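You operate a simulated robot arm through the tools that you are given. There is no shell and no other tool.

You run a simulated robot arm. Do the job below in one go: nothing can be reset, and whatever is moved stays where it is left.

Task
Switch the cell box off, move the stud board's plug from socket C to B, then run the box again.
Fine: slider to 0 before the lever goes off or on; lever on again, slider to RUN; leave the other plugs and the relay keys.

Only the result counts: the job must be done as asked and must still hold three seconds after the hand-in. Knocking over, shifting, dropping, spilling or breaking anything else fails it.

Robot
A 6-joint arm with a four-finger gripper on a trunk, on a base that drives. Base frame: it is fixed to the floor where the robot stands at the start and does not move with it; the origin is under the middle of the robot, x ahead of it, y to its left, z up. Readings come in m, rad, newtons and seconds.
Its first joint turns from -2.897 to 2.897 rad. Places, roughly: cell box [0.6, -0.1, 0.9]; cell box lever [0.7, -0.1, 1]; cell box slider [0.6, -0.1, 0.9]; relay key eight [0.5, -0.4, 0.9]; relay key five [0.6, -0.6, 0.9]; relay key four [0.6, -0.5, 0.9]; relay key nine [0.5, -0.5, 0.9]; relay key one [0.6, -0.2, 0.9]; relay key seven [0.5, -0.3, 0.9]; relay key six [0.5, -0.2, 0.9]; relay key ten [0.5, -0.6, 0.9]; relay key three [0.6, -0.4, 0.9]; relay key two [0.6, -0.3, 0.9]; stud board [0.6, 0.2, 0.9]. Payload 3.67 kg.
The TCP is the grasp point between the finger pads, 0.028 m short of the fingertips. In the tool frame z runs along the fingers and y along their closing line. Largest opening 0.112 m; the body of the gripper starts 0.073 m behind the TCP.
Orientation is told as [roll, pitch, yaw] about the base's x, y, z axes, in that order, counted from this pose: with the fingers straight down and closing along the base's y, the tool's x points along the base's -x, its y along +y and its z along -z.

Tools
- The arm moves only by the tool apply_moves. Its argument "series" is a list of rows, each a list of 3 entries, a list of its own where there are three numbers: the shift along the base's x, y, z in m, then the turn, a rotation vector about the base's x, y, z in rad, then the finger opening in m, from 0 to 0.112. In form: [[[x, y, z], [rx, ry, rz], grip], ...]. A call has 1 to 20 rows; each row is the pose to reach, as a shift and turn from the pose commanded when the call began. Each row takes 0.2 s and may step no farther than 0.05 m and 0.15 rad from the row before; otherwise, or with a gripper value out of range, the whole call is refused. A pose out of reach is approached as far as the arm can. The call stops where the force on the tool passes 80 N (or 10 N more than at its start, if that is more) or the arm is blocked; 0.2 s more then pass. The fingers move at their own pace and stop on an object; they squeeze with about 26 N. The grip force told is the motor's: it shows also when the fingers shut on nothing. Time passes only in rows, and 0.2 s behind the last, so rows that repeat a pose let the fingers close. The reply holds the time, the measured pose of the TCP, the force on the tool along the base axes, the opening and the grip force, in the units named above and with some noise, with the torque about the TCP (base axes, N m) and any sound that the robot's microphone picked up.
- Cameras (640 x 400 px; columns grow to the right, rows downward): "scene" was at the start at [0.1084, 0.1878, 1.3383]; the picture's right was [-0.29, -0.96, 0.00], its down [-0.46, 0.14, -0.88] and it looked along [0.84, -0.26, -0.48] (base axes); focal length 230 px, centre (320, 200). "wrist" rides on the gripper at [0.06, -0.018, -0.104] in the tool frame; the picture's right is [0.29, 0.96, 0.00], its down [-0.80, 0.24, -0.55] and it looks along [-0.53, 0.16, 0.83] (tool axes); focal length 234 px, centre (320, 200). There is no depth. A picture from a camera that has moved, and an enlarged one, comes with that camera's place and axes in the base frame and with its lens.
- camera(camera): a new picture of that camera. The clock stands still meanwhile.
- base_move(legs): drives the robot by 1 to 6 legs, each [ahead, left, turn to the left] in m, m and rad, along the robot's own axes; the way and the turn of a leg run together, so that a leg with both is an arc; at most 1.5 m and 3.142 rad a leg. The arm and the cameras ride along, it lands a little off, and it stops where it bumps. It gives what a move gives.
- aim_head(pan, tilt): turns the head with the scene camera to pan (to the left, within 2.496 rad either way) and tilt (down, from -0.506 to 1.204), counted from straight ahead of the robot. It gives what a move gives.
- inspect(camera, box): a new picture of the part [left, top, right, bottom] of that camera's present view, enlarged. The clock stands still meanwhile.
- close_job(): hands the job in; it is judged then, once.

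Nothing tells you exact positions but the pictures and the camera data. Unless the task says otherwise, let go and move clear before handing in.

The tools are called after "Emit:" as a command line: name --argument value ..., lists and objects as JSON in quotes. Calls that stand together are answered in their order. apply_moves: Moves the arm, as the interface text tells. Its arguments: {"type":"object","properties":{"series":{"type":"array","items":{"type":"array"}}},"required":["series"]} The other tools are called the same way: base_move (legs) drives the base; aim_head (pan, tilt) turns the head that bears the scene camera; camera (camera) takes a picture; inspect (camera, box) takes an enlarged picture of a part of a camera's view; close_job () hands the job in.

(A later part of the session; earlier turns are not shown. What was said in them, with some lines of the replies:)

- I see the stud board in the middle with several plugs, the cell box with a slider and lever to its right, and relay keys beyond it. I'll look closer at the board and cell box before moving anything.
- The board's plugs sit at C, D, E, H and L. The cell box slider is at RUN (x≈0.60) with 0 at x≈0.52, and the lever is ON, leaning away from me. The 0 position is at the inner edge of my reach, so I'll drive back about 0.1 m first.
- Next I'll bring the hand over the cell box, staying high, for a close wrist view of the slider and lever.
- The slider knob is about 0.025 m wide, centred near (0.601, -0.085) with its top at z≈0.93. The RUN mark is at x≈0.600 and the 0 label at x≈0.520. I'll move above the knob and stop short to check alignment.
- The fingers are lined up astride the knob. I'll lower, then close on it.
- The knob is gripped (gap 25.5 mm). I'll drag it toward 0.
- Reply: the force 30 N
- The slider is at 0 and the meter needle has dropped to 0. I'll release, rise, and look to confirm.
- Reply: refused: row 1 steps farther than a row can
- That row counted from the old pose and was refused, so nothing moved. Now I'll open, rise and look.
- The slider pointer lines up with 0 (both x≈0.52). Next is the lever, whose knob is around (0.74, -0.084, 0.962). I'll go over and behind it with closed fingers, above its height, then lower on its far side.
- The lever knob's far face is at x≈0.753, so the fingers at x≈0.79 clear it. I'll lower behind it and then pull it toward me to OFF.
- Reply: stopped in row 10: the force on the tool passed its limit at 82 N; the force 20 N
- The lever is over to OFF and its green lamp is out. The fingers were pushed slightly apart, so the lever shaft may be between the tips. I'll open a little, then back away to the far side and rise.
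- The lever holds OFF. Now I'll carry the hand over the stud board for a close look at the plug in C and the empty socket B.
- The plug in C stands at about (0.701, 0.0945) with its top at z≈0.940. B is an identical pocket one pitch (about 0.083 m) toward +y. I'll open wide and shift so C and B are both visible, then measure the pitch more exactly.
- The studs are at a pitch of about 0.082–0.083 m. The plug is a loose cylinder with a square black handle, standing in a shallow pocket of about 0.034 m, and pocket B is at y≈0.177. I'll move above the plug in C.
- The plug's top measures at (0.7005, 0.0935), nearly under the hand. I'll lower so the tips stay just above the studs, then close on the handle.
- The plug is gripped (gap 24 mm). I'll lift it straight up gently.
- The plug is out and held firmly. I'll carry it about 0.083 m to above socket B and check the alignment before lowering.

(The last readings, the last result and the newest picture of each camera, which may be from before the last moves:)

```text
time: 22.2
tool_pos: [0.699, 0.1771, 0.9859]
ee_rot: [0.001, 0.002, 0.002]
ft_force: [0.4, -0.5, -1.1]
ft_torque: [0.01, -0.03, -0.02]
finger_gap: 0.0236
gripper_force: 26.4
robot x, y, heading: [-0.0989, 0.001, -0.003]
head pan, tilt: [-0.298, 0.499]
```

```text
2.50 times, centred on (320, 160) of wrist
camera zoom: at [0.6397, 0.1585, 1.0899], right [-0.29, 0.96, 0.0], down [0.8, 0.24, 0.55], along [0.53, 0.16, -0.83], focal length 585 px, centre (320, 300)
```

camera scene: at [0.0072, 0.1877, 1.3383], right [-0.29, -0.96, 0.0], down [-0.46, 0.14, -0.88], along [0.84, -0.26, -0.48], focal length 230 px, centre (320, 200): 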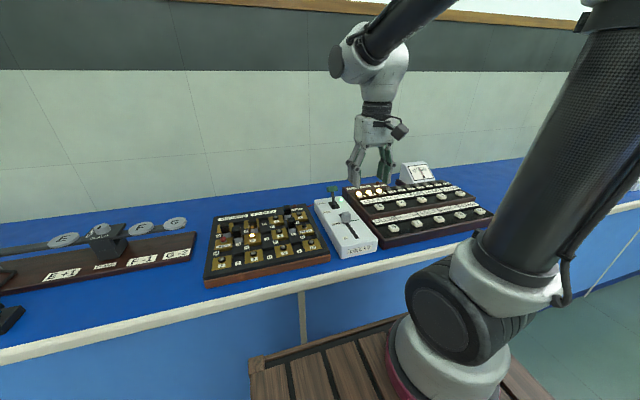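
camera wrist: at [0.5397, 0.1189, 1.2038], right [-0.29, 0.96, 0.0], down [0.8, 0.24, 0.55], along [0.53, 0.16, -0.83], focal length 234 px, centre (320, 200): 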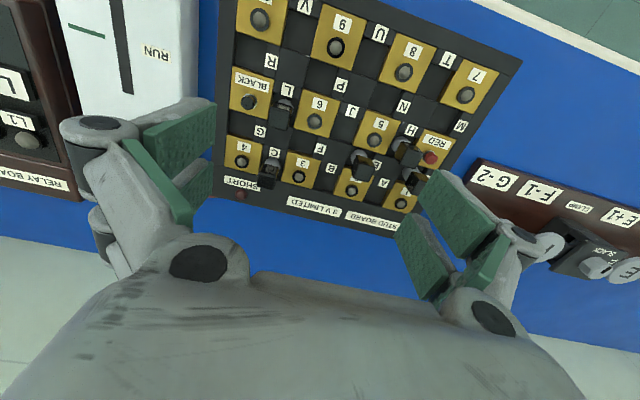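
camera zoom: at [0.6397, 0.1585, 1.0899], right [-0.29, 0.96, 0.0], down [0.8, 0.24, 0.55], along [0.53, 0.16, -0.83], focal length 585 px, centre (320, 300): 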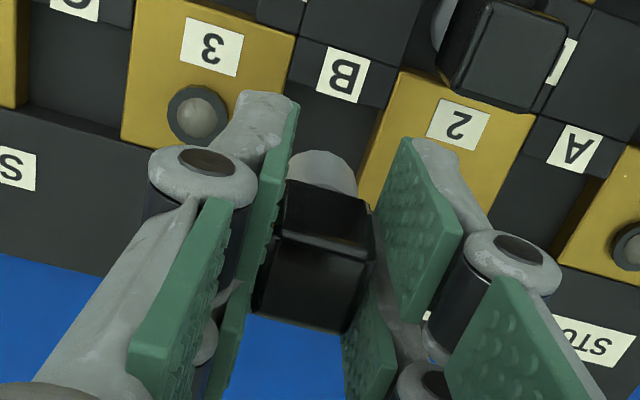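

Compared with the view over C, the B labels sit about 2.5 px to the right, so the pitch is nearer 0.0838. I'll add 0.8 mm in y and lower gently to the height where I picked the plug up.

Emit:
apply_moves --series '[[[0.0, 0.0008, -0.012], [0, 0, 0], 0.014], [[0.0, 0.0008, -0.024], [0, 0, 0], 0.014], [[0.0, 0.0008, -0.033], [0, 0, 0], 0.014], [[0.0, 0.0008, -0.04], [0, 0, 0], 0.014], [[0.0, 0.0008, -0.045], [0, 0, 0], 0.014], [[0.0, 0.0008, -0.048], [0, 0, 0], 0.014], [[0.0, 0.0008, -0.048], [0, 0, 0], 0.014]]'

Emit:
inspect --camera "scene" --box '[240, 170, 320, 250]'

Emit:
inspect --camera "wrist" --box '[240, 80, 400, 240]'

```text
time: 23.8
tool_pos: [0.6978, 0.1767, 0.9378]
ee_rot: [-0.001, 0.0, 0.001]
ft_force: [0.6, -1.2, 0.1]
ft_torque: [0.01, -0.01, -0.06]
finger_gap: 0.0235
gripper_force: 25.6
robot x, y, heading: [-0.1006, -0.0004, 0.002]
head pan, tilt: [-0.298, 0.499]
```

```text
5.00 times, centred on (280, 210) of scene
camera zoom: at [0.0083, 0.1878, 1.3383], right [-0.29, -0.96, 0.0], down [-0.46, 0.14, -0.88], along [0.84, -0.26, -0.48], focal length 1152 px, centre (520, 150)
```

zoom: 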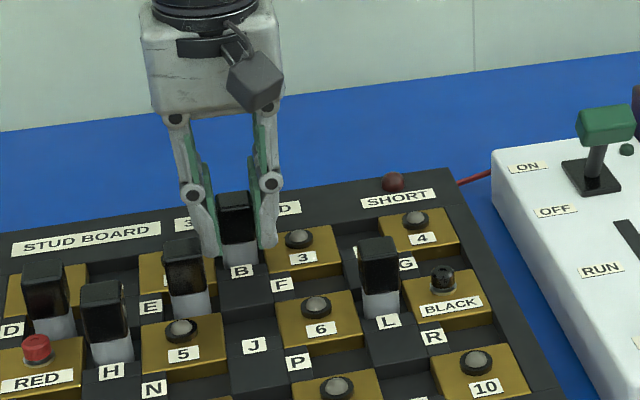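

```text
2.50 times, centred on (320, 160) of wrist
camera zoom: at [0.6398, 0.1592, 1.0421], right [-0.29, 0.96, 0.0], down [0.8, 0.24, 0.55], along [0.53, 0.16, -0.83], focal length 585 px, centre (320, 300)
```

zoom: 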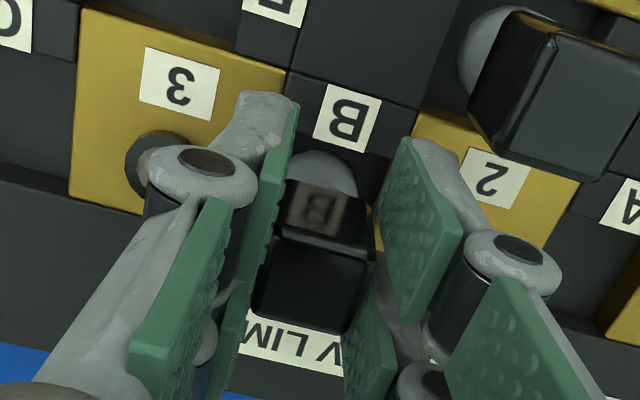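

The view now matches the pick-up view almost to the pixel. I'll lower the last 2 mm and check contact.

Emit:
apply_moves --series '[[[0.0, 0, -0.001], [0, 0, 0], 0.014], [[0.0, 0, -0.002], [0, 0, 0], 0.014], [[0.0, 0, -0.0025], [0, 0, 0], 0.014]]'

```text
time: 24.6
tool_pos: [0.699, 0.1767, 0.9361]
ee_rot: [-0.001, -0.002, 0.002]
ft_force: [0.9, 0.8, 8.4]
ft_torque: [-0.06, -0.03, -0.01]
finger_gap: 0.0232
gripper_force: 25.7
robot x, y, heading: [-0.098, 0.0002, -0.002]
head pan, tilt: [-0.298, 0.499]
```

There's 8 N upward on the tool, so the plug is sitting on the pocket floor. I'll open and rise straight up.

Emit:
apply_moves --series '[[[0.0, 0, 0], [0, 0, 0], 0.03], [[0.0, 0, 0], [0, 0, 0], 0.045], [[0.0, 0, 0], [0, 0, 0], 0.05], [[0.0, 0, 0.015], [0, 0, 0], 0.05], [[0.0, 0, 0.04], [0, 0, 0], 0.05], [[0.0, 0, 0.08], [0, 0, 0], 0.05], [[0.0, 0, 0.12], [0, 0, 0], 0.05], [[-0.03, 0, 0.15], [0, 0, 0], 0.05], [[-0.06, 0, 0.16], [0, 0, 0], 0.05], [[-0.06, 0, 0.16], [0, 0, 0], 0.05]]'

Emit:
inspect --camera "scene" --box '[220, 190, 340, 290]'

Emit:
inspect --camera "wrist" --box '[240, 80, 400, 240]'

```text
time: 26.8
tool_pos: [0.639, 0.1771, 1.0945]
ee_rot: [0.0, 0.0, 0.002]
ft_force: [0.3, 0.3, 0.1]
ft_torque: [-0.01, 0.04, 0.01]
finger_gap: 0.0502
gripper_force: 0.2
robot x, y, heading: [-0.099, 0.0014, 0.003]
head pan, tilt: [-0.298, 0.499]
```

```text
4.00 times, centred on (280, 240) of scene
camera zoom: at [0.0084, 0.1878, 1.3383], right [-0.29, -0.96, 0.0], down [-0.46, 0.14, -0.88], along [0.84, -0.26, -0.48], focal length 921 px, centre (480, 40)
```

zoom: 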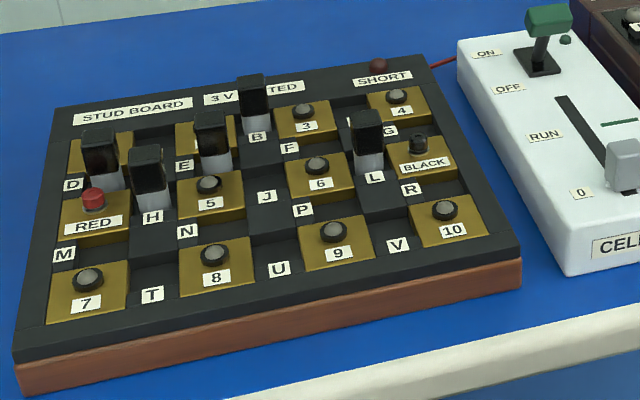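

```text
2.50 times, centred on (320, 160) of wrist
camera zoom: at [0.5793, 0.159, 1.1999], right [-0.29, 0.96, 0.0], down [0.8, 0.24, 0.55], along [0.53, 0.16, -0.83], focal length 585 px, centre (320, 300)
```

zoom: 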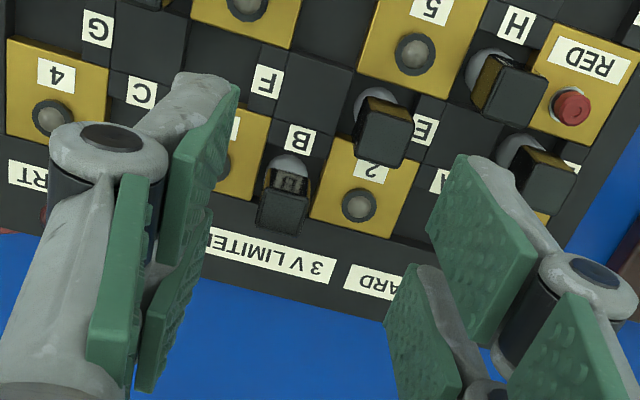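

The plug stands upright in B, the others are unchanged, and the slider is still at 0. Next I'll go to the near side of the lever with closed fingers to push it back to ON.

Emit:
apply_moves --series '[[[0.0, -0.044, 0], [0, 0, 0], 0.03], [[0.0, -0.088, 0], [0, 0, 0], 0.01], [[0.0, -0.132, 0], [0, 0, 0], 0.0], [[0.0, -0.176, -0.005], [0, 0, 0], 0.0], [[0.0, -0.22, -0.01], [0, 0, 0], 0.0], [[0.0, -0.262, -0.02], [0, 0, 0], 0.0], [[0.0, -0.262, -0.06], [0, 0, 0], 0.0], [[0.0, -0.262, -0.08], [0, 0, 0], 0.0], [[0.0, -0.262, -0.08], [0, 0, 0], 0.0]]'

Emit:
inspect --camera "scene" --box '[290, 140, 390, 240]'

Emit:
camera --camera "wrist"

```text
time: 28.8
tool_pos: [0.6392, -0.0836, 1.0156]
ee_rot: [-0.002, -0.001, 0.002]
ft_force: [0.9, 0.9, 0.1]
ft_torque: [0.0, 0.02, -0.01]
finger_gap: 0.0002
gripper_force: 26.2
robot x, y, heading: [-0.1015, 0.0009, 0.001]
head pan, tilt: [-0.298, 0.499]
```

```text
4.00 times, centred on (340, 190) of scene
camera zoom: at [0.0083, 0.1877, 1.3383], right [-0.29, -0.96, 0.0], down [-0.46, 0.14, -0.88], along [0.84, -0.26, -0.48], focal length 921 px, centre (240, 240)
```

zoom: 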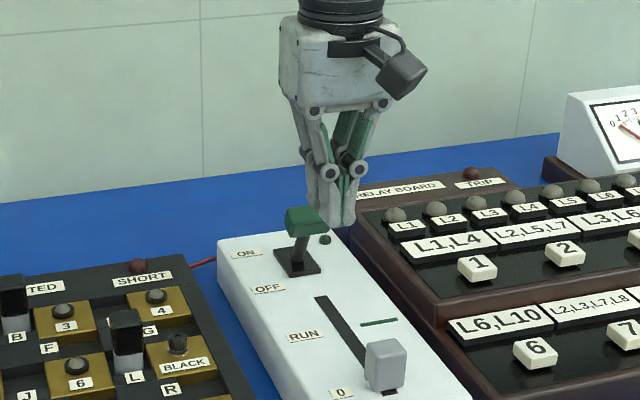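

```text
taken
camera wrist: at [0.5797, -0.103, 1.1194], right [-0.29, 0.96, 0.0], down [0.8, 0.24, 0.55], along [0.53, 0.16, -0.83], focal length 234 px, centre (320, 200)
```

wrist: 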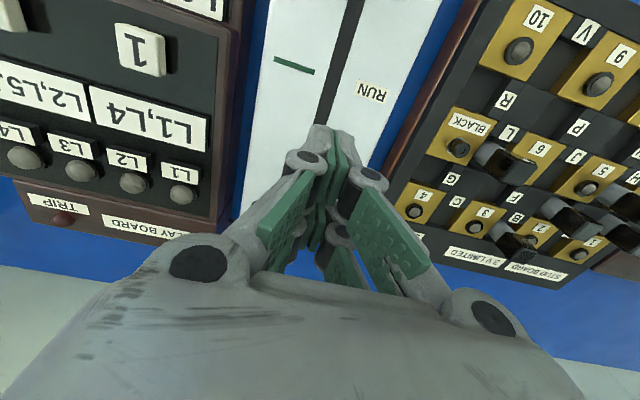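

I'm above the near side of the lever, so I'll lower and push it away toward ON in small steps.

Emit:
apply_moves --series '[[[0, 0, -0.025], [0, 0, 0], 0], [[0, 0, -0.048], [0, 0, 0], 0], [[0.012, 0, -0.048], [0, 0, 0], 0], [[0.024, 0, -0.048], [0, 0, 0], 0], [[0.032, 0, -0.048], [0, 0, 0], 0], [[0.04, 0, -0.048], [0, 0, 0], 0], [[0.048, 0, -0.048], [0, 0, 0], 0], [[0.056, 0, -0.048], [0, 0, 0], 0]]'

Emit:
inspect --camera "scene" --box '[290, 140, 390, 240]'

```text
time: 30.6
tool_pos: [0.6943, -0.0845, 0.9667]
ee_rot: [0.0, -0.002, 0.002]
ft_force: [-1.2, 0.4, -0.4]
ft_torque: [0.01, 0.01, 0.02]
finger_gap: 0.0
gripper_force: 35.7
robot x, y, heading: [-0.1032, 0.0, -0.002]
head pan, tilt: [-0.298, 0.499]
```

```text
4.00 times, centred on (340, 190) of scene
camera zoom: at [0.0082, 0.1878, 1.3383], right [-0.29, -0.96, 0.0], down [-0.46, 0.14, -0.88], along [0.84, -0.26, -0.48], focal length 921 px, centre (240, 240)
```

zoom: 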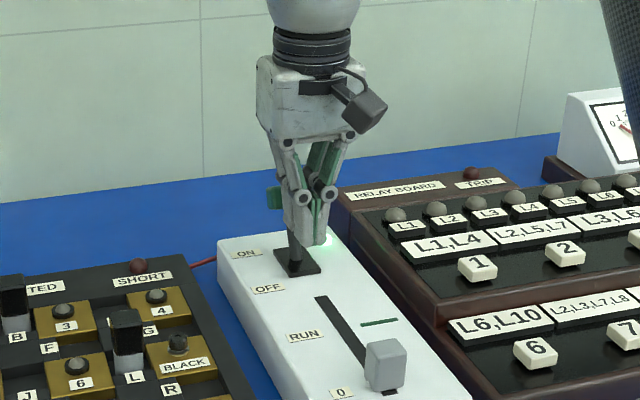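

The lever's green lamp is lit again and the contact force has gone, so it snapped to ON. I'll back off and rise to verify.

Emit:
apply_moves --series '[[[-0.02, 0, 0], [0, 0, 0], 0], [[-0.045, 0, 0], [0, 0, 0], 0], [[-0.06, 0, 0.04], [0, 0, 0], 0.02], [[-0.08, 0, 0.08], [0, 0, 0], 0.04], [[-0.12, 0, 0.09], [0, 0, 0], 0.055], [[-0.16, 0, 0.09], [0, 0, 0], 0.055], [[-0.174, 0, 0.09], [0, 0, 0], 0.055], [[-0.174, 0, 0.09], [0, 0, 0], 0.055]]'

Emit:
inspect --camera "scene" --box '[290, 140, 390, 240]'

Emit:
inspect --camera "wrist" --box '[240, 60, 400, 220]'

```text
time: 32.4
tool_pos: [0.5219, -0.0854, 1.0571]
ee_rot: [-0.001, 0.0, 0.002]
ft_force: [0.3, 0.0, 0.2]
ft_torque: [0.0, 0.02, 0.01]
finger_gap: 0.0549
gripper_force: 0.0
robot x, y, heading: [-0.1001, -0.0012, 0.002]
head pan, tilt: [-0.298, 0.499]
```

```text
4.00 times, centred on (340, 190) of scene
camera zoom: at [0.0084, 0.1877, 1.3383], right [-0.29, -0.96, 0.0], down [-0.46, 0.14, -0.88], along [0.84, -0.26, -0.48], focal length 921 px, centre (240, 240)
```

zoom: 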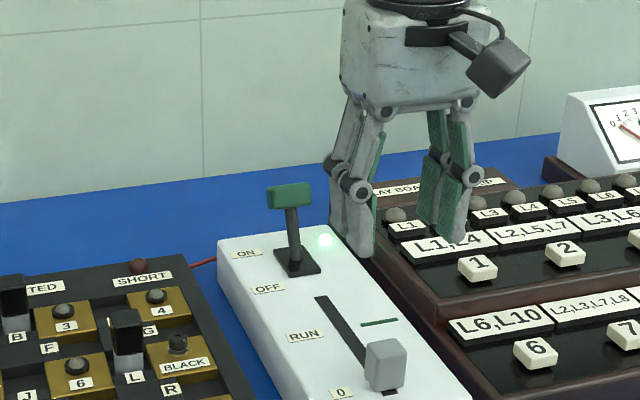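

```text
2.50 times, centred on (320, 140) of wrist
camera zoom: at [0.4621, -0.1033, 1.1614], right [-0.29, 0.96, 0.0], down [0.8, 0.24, 0.55], along [0.53, 0.16, -0.83], focal length 585 px, centre (320, 350)
```

zoom: 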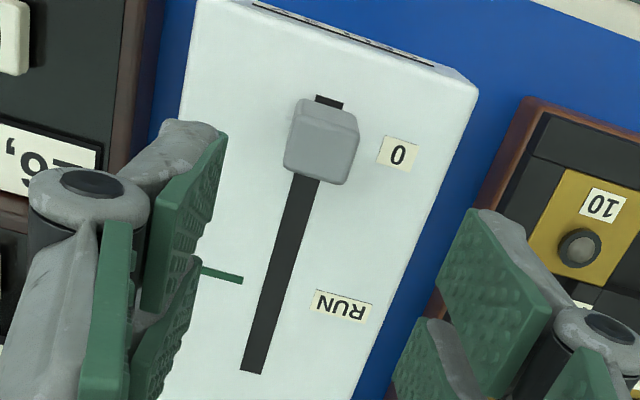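

The lever is back in its original ON position with the lamp lit, and the slider is still at 0. I'll lower onto the slider knob and grip it.

Emit:
apply_moves --series '[[[-0.001, 0, -0.04], [0, 0, 0], 0.055], [[-0.001, 0, -0.08], [0, 0, 0], 0.055], [[-0.001, 0, -0.105], [0, 0, 0], 0.055], [[-0.001, 0, -0.121], [0, 0, 0], 0.055], [[-0.001, 0, -0.121], [0, 0, 0], 0.035], [[-0.001, 0, -0.121], [0, 0, 0], 0.02], [[-0.001, 0, -0.121], [0, 0, 0], 0.016], [[-0.001, 0, -0.121], [0, 0, 0], 0.016]]'

Emit:
inspect --camera "scene" --box '[290, 150, 390, 250]'

```text
time: 34.2
tool_pos: [0.5204, -0.0848, 0.9344]
ee_rot: [0.001, -0.001, 0.002]
ft_force: [0.7, -12.2, -10.6]
ft_torque: [-0.34, -1.34, -0.17]
finger_gap: 0.026
gripper_force: 44.8
robot x, y, heading: [-0.1025, 0.0002, 0.001]
head pan, tilt: [-0.298, 0.499]
```

```text
4.00 times, centred on (340, 200) of scene
camera zoom: at [0.0086, 0.1871, 1.3384], right [-0.29, -0.96, 0.0], down [-0.46, 0.14, -0.88], along [0.84, -0.26, -0.48], focal length 921 px, centre (240, 200)
```

zoom: 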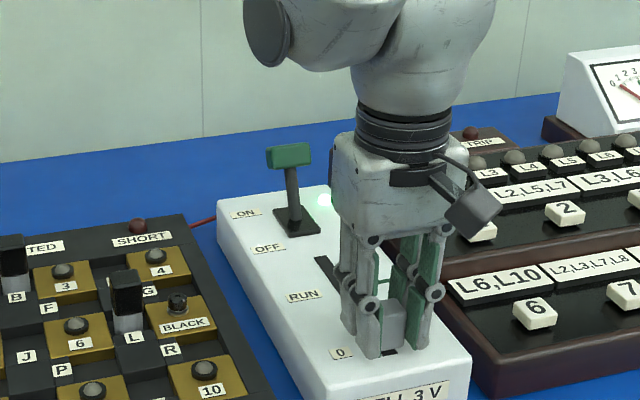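

The knob is gripped (gap 26 mm). I'll drag it 0.081 m toward RUN without overshooting.

Emit:
apply_moves --series '[[[0.012, 0, 0], [0, 0, 0], 0.016], [[0.024, 0, 0], [0, 0, 0], 0.016], [[0.036, 0, 0], [0, 0, 0], 0.016], [[0.048, 0, 0], [0, 0, 0], 0.016], [[0.06, 0, 0], [0, 0, 0], 0.016], [[0.07, 0, 0], [0, 0, 0], 0.016], [[0.077, 0, 0], [0, 0, 0], 0.016], [[0.081, 0, 0], [0, 0, 0], 0.016], [[0.081, 0, 0], [0, 0, 0], 0.016]]'

Emit:
inspect --camera "scene" --box '[300, 150, 400, 250]'

Emit:
inspect --camera "wrist" --box '[260, 70, 380, 190]'

```text
time: 36.2
tool_pos: [0.6004, -0.0843, 0.9357]
ee_rot: [-0.001, 0.0, 0.002]
ft_force: [0.8, -13.9, -21.2]
ft_torque: [-0.36, -0.24, -0.18]
finger_gap: 0.0258
gripper_force: 45.2
robot x, y, heading: [-0.0979, -0.0002, 0.004]
head pan, tilt: [-0.298, 0.499]
```

```text
4.00 times, centred on (350, 200) of scene
camera zoom: at [0.009, 0.1871, 1.3384], right [-0.29, -0.96, 0.0], down [-0.46, 0.14, -0.88], along [0.84, -0.26, -0.48], focal length 921 px, centre (200, 200)
```

zoom: 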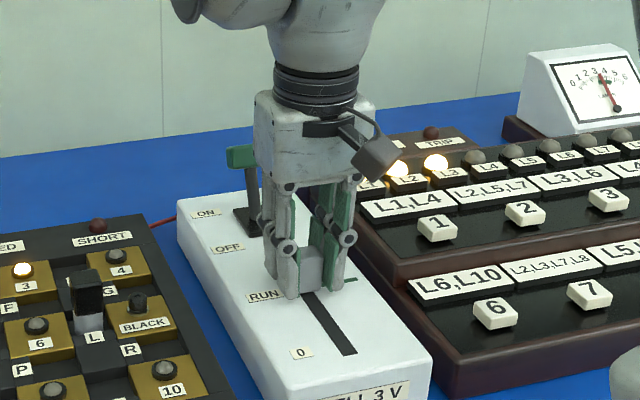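

```text
3.33 times, centred on (320, 130) of wrist
camera zoom: at [0.5418, -0.1037, 1.0404], right [-0.29, 0.96, 0.0], down [0.8, 0.24, 0.55], along [0.53, 0.16, -0.83], focal length 781 px, centre (320, 433)
```

zoom: 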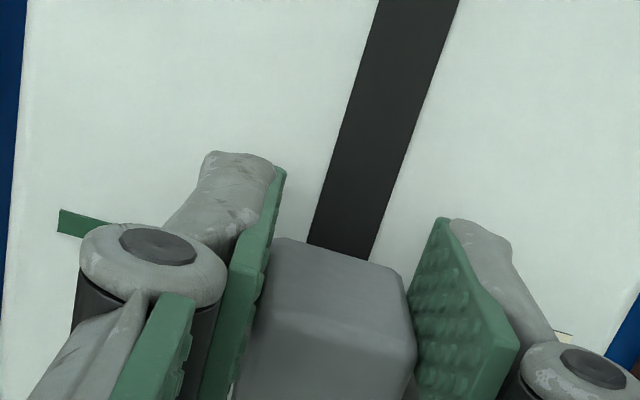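

The meter and relay lamps are back and stud 3 is now lit through B. I'll release, rise, and check the pointer against the RUN mark.

Emit:
apply_moves --series '[[[0, 0, 0], [0, 0, 0], 0.04], [[0, 0, 0], [0, 0, 0], 0.055], [[0, 0, 0.0], [0, 0, 0], 0.055], [[0, 0, 0.03], [0, 0, 0], 0.055], [[0, 0, 0.07], [0, 0, 0], 0.055], [[-0.04, 0, 0.1], [0, 0, 0], 0.055], [[-0.08, 0, 0.12], [0, 0, 0], 0.055], [[-0.11, 0, 0.15], [0, 0, 0], 0.06], [[-0.11, 0, 0.15], [0, 0, 0], 0.06]]'

Emit:
inspect --camera "scene" --box '[300, 170, 400, 270]'

Emit:
inspect --camera "wrist" --box '[270, 140, 350, 220]'

Emit:
inspect --camera "scene" --box '[220, 190, 340, 290]'

```text
time: 38.2
tool_pos: [0.4914, -0.0845, 1.0858]
ee_rot: [0.002, -0.001, 0.003]
ft_force: [-0.1, 0.7, -0.1]
ft_torque: [-0.01, 0.03, -0.02]
finger_gap: 0.0602
gripper_force: 0.1
robot x, y, heading: [-0.1001, 0.0012, -0.005]
head pan, tilt: [-0.298, 0.499]
```

```text
4.00 times, centred on (350, 220) of scene
camera zoom: at [0.0084, 0.1877, 1.3383], right [-0.29, -0.96, 0.0], down [-0.46, 0.14, -0.88], along [0.84, -0.26, -0.48], focal length 921 px, centre (200, 120)
```

zoom: 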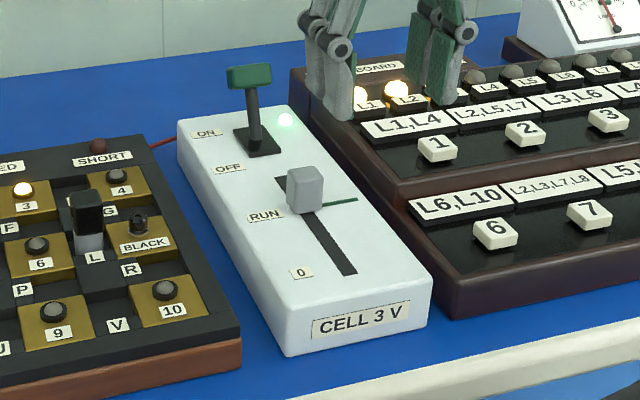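

```text
5.00 times, centred on (310, 180) of wrist
camera zoom: at [0.4314, -0.1028, 1.1903], right [-0.29, 0.96, 0.0], down [0.8, 0.24, 0.55], along [0.53, 0.16, -0.83], focal length 1171 px, centre (370, 300)
```

zoom: 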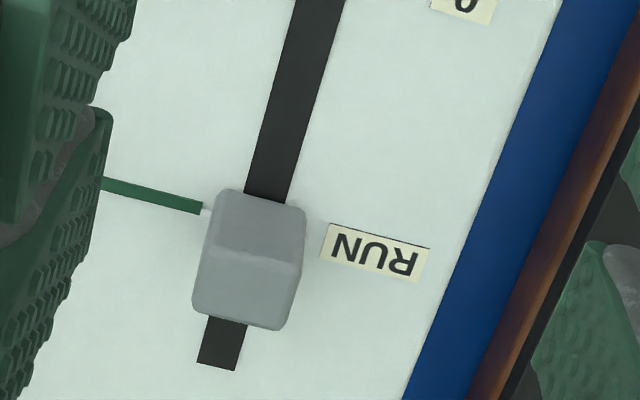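

```text
4.00 times, centred on (280, 240) of scene
camera zoom: at [0.0084, 0.1877, 1.3383], right [-0.29, -0.96, 0.0], down [-0.46, 0.14, -0.88], along [0.84, -0.26, -0.48], focal length 921 px, centre (480, 40)
```

zoom: 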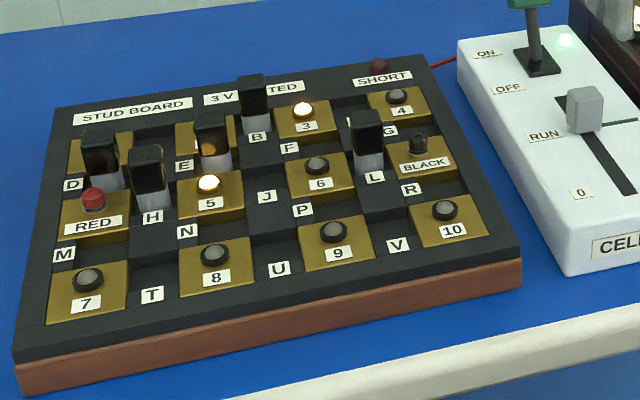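

Emit:
inspect --camera "wrist" --box '[285, 170, 315, 190]'

Emit:
camera --camera "scene"

Emit:
inspect --camera "scene" --box '[390, 150, 510, 250]'

```text
16.00 times, centred on (300, 180) of wrist
camera zoom: at [0.4314, -0.1028, 1.1903], right [-0.29, 0.96, 0.0], down [0.8, 0.24, 0.55], along [0.53, 0.16, -0.83], focal length 3747 px, centre (640, 520)
```

zoom: 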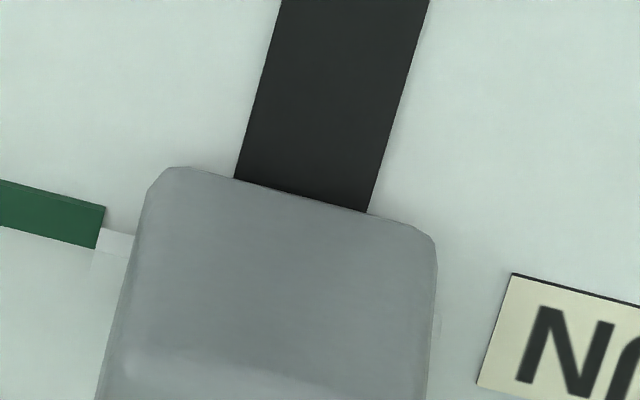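

```text
taken
camera scene: at [0.0084, 0.1877, 1.3383], right [-0.29, -0.96, 0.0], down [-0.46, 0.14, -0.88], along [0.84, -0.26, -0.48], focal length 230 px, centre (320, 200)
```

scene: 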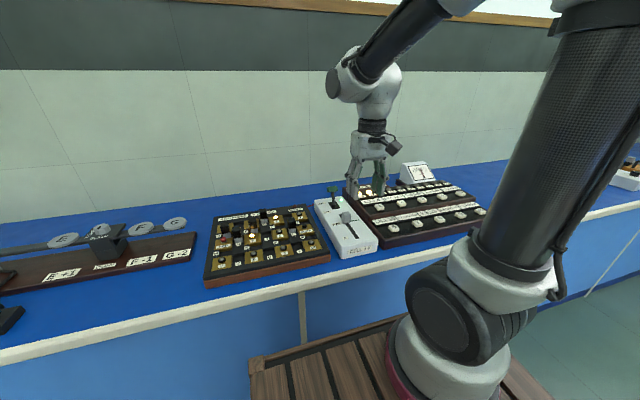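

```text
4.00 times, centred on (450, 200) of scene
camera zoom: at [0.0084, 0.1877, 1.3383], right [-0.29, -0.96, 0.0], down [-0.46, 0.14, -0.88], along [0.84, -0.26, -0.48], focal length 921 px, centre (-200, 200)
```

zoom: 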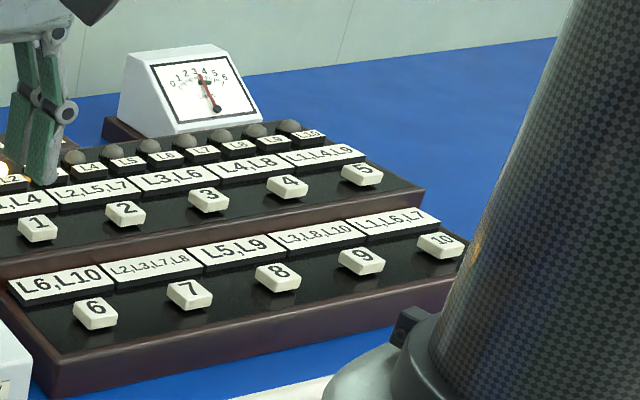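

Emit:
inspect --camera "scene" --box '[412, 158, 462, 188]'

Emit:
inspect --camera "scene" --box '[315, 185, 385, 255]'

```text
12.80 times, centred on (437, 173) of scene
camera zoom: at [0.0084, 0.1877, 1.3383], right [-0.29, -0.96, 0.0], down [-0.46, 0.14, -0.88], along [0.84, -0.26, -0.48], focal length 2948 px, centre (-1178, 546)
```

zoom: 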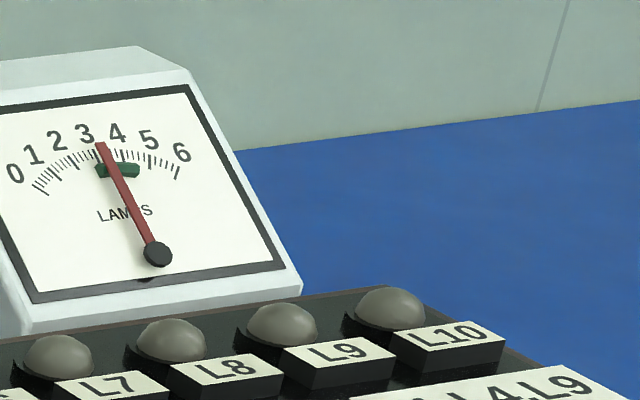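

```text
5.71 times, centred on (350, 220) of scene
camera zoom: at [0.0084, 0.1877, 1.3383], right [-0.29, -0.96, 0.0], down [-0.46, 0.14, -0.88], along [0.84, -0.26, -0.48], focal length 1316 px, centre (149, 86)
```

zoom: 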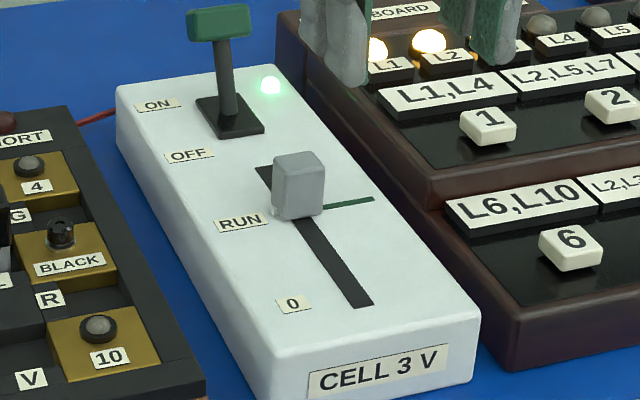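

The pointer sits within the RUN mark, the lever is ON with its lamp lit, and stud 3 is lit through B. The other plugs and the relay keys look unchanged. I'll raise the hand clear and take one last look.

Emit:
apply_moves --series '[[[0, 0, 0.04], [0, 0, 0], 0.06], [[0, 0.02, 0.08], [0, 0, 0], 0.06], [[0, 0.05, 0.11], [0, 0, 0], 0.06], [[0, 0.09, 0.11], [0, 0, 0], 0.06], [[0, 0.13, 0.11], [0, 0, 0], 0.06], [[0, 0.17, 0.11], [0, 0, 0], 0.06], [[0, 0.17, 0.11], [0, 0, 0], 0.06]]'

Emit:
inspect --camera "wrist" --box '[180, 60, 460, 240]'

Emit:
inspect --camera "scene" --box '[200, 180, 500, 290]'

```text
time: 39.8
tool_pos: [0.4918, 0.0858, 1.1967]
ee_rot: [0.0, 0.0, 0.002]
ft_force: [0.0, 0.6, 0.4]
ft_torque: [0.0, -0.03, 0.02]
finger_gap: 0.0598
gripper_force: 0.0
robot x, y, heading: [-0.0991, 0.0016, -0.004]
head pan, tilt: [-0.298, 0.499]
```

```text
2.22 times, centred on (320, 150) of wrist
camera zoom: at [0.4324, 0.0676, 1.3007], right [-0.29, 0.96, 0.0], down [0.8, 0.24, 0.55], along [0.53, 0.16, -0.83], focal length 520 px, centre (320, 311)
```

zoom: 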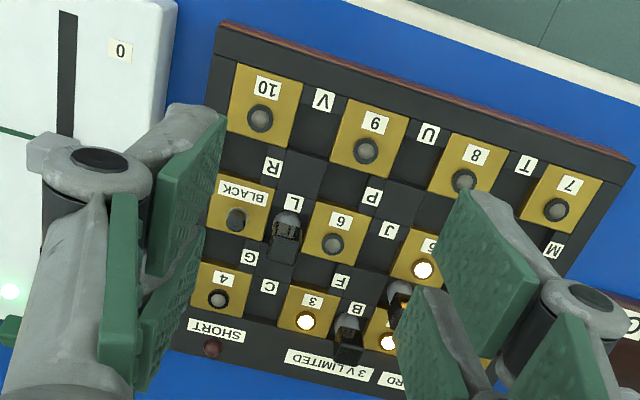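

```text
2.13 times, centred on (350, 235) of scene
camera zoom: at [0.0082, 0.1877, 1.3383], right [-0.29, -0.96, 0.0], down [-0.46, 0.14, -0.88], along [0.84, -0.26, -0.48], focal length 491 px, centre (256, 125)
```

zoom: 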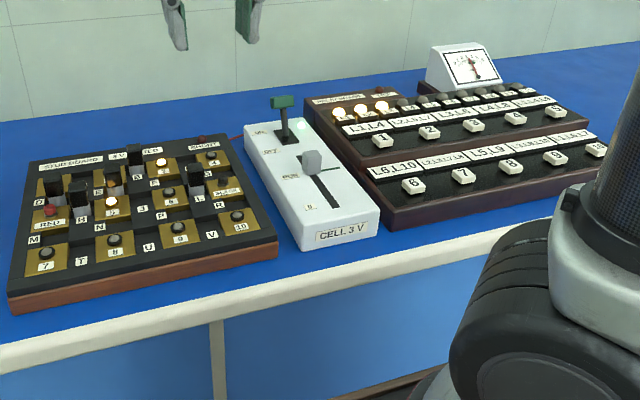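

Everything looks in its final state. The plug is in B and C is empty, with plugs D, E, H and L untouched. The lever is ON, the slider is at RUN, the relay lamps are as they were at the start, and the hand is clear. I'm handing the job in.

Emit:
close_job

```text
The job is handed in.
```

The job is done and handed in: the plug that was in socket C is now in B, and the cell box is running again.

- **Order:** The slider went to 0 before the lever went off, and it was still at 0 when the lever went back on. Only then did it go to RUN.
- **Plug:** It stands upright in B. Stud 3 now lights through it, and the SHORT lamp is off.
- **Slider:** The pointer sits about 1 mm from the centre of the RUN mark, within its width.
- **Everything else:** I didn't touch the other four plugs (D, E, H and L) or the relay keys. In the last pictures they look as they did at the start, and the same relay lamps are lit.
- **Lever force:** Pulling the lever off briefly reached 82 N against its stop, which halted the arm. The box showed no sign of having shifted.
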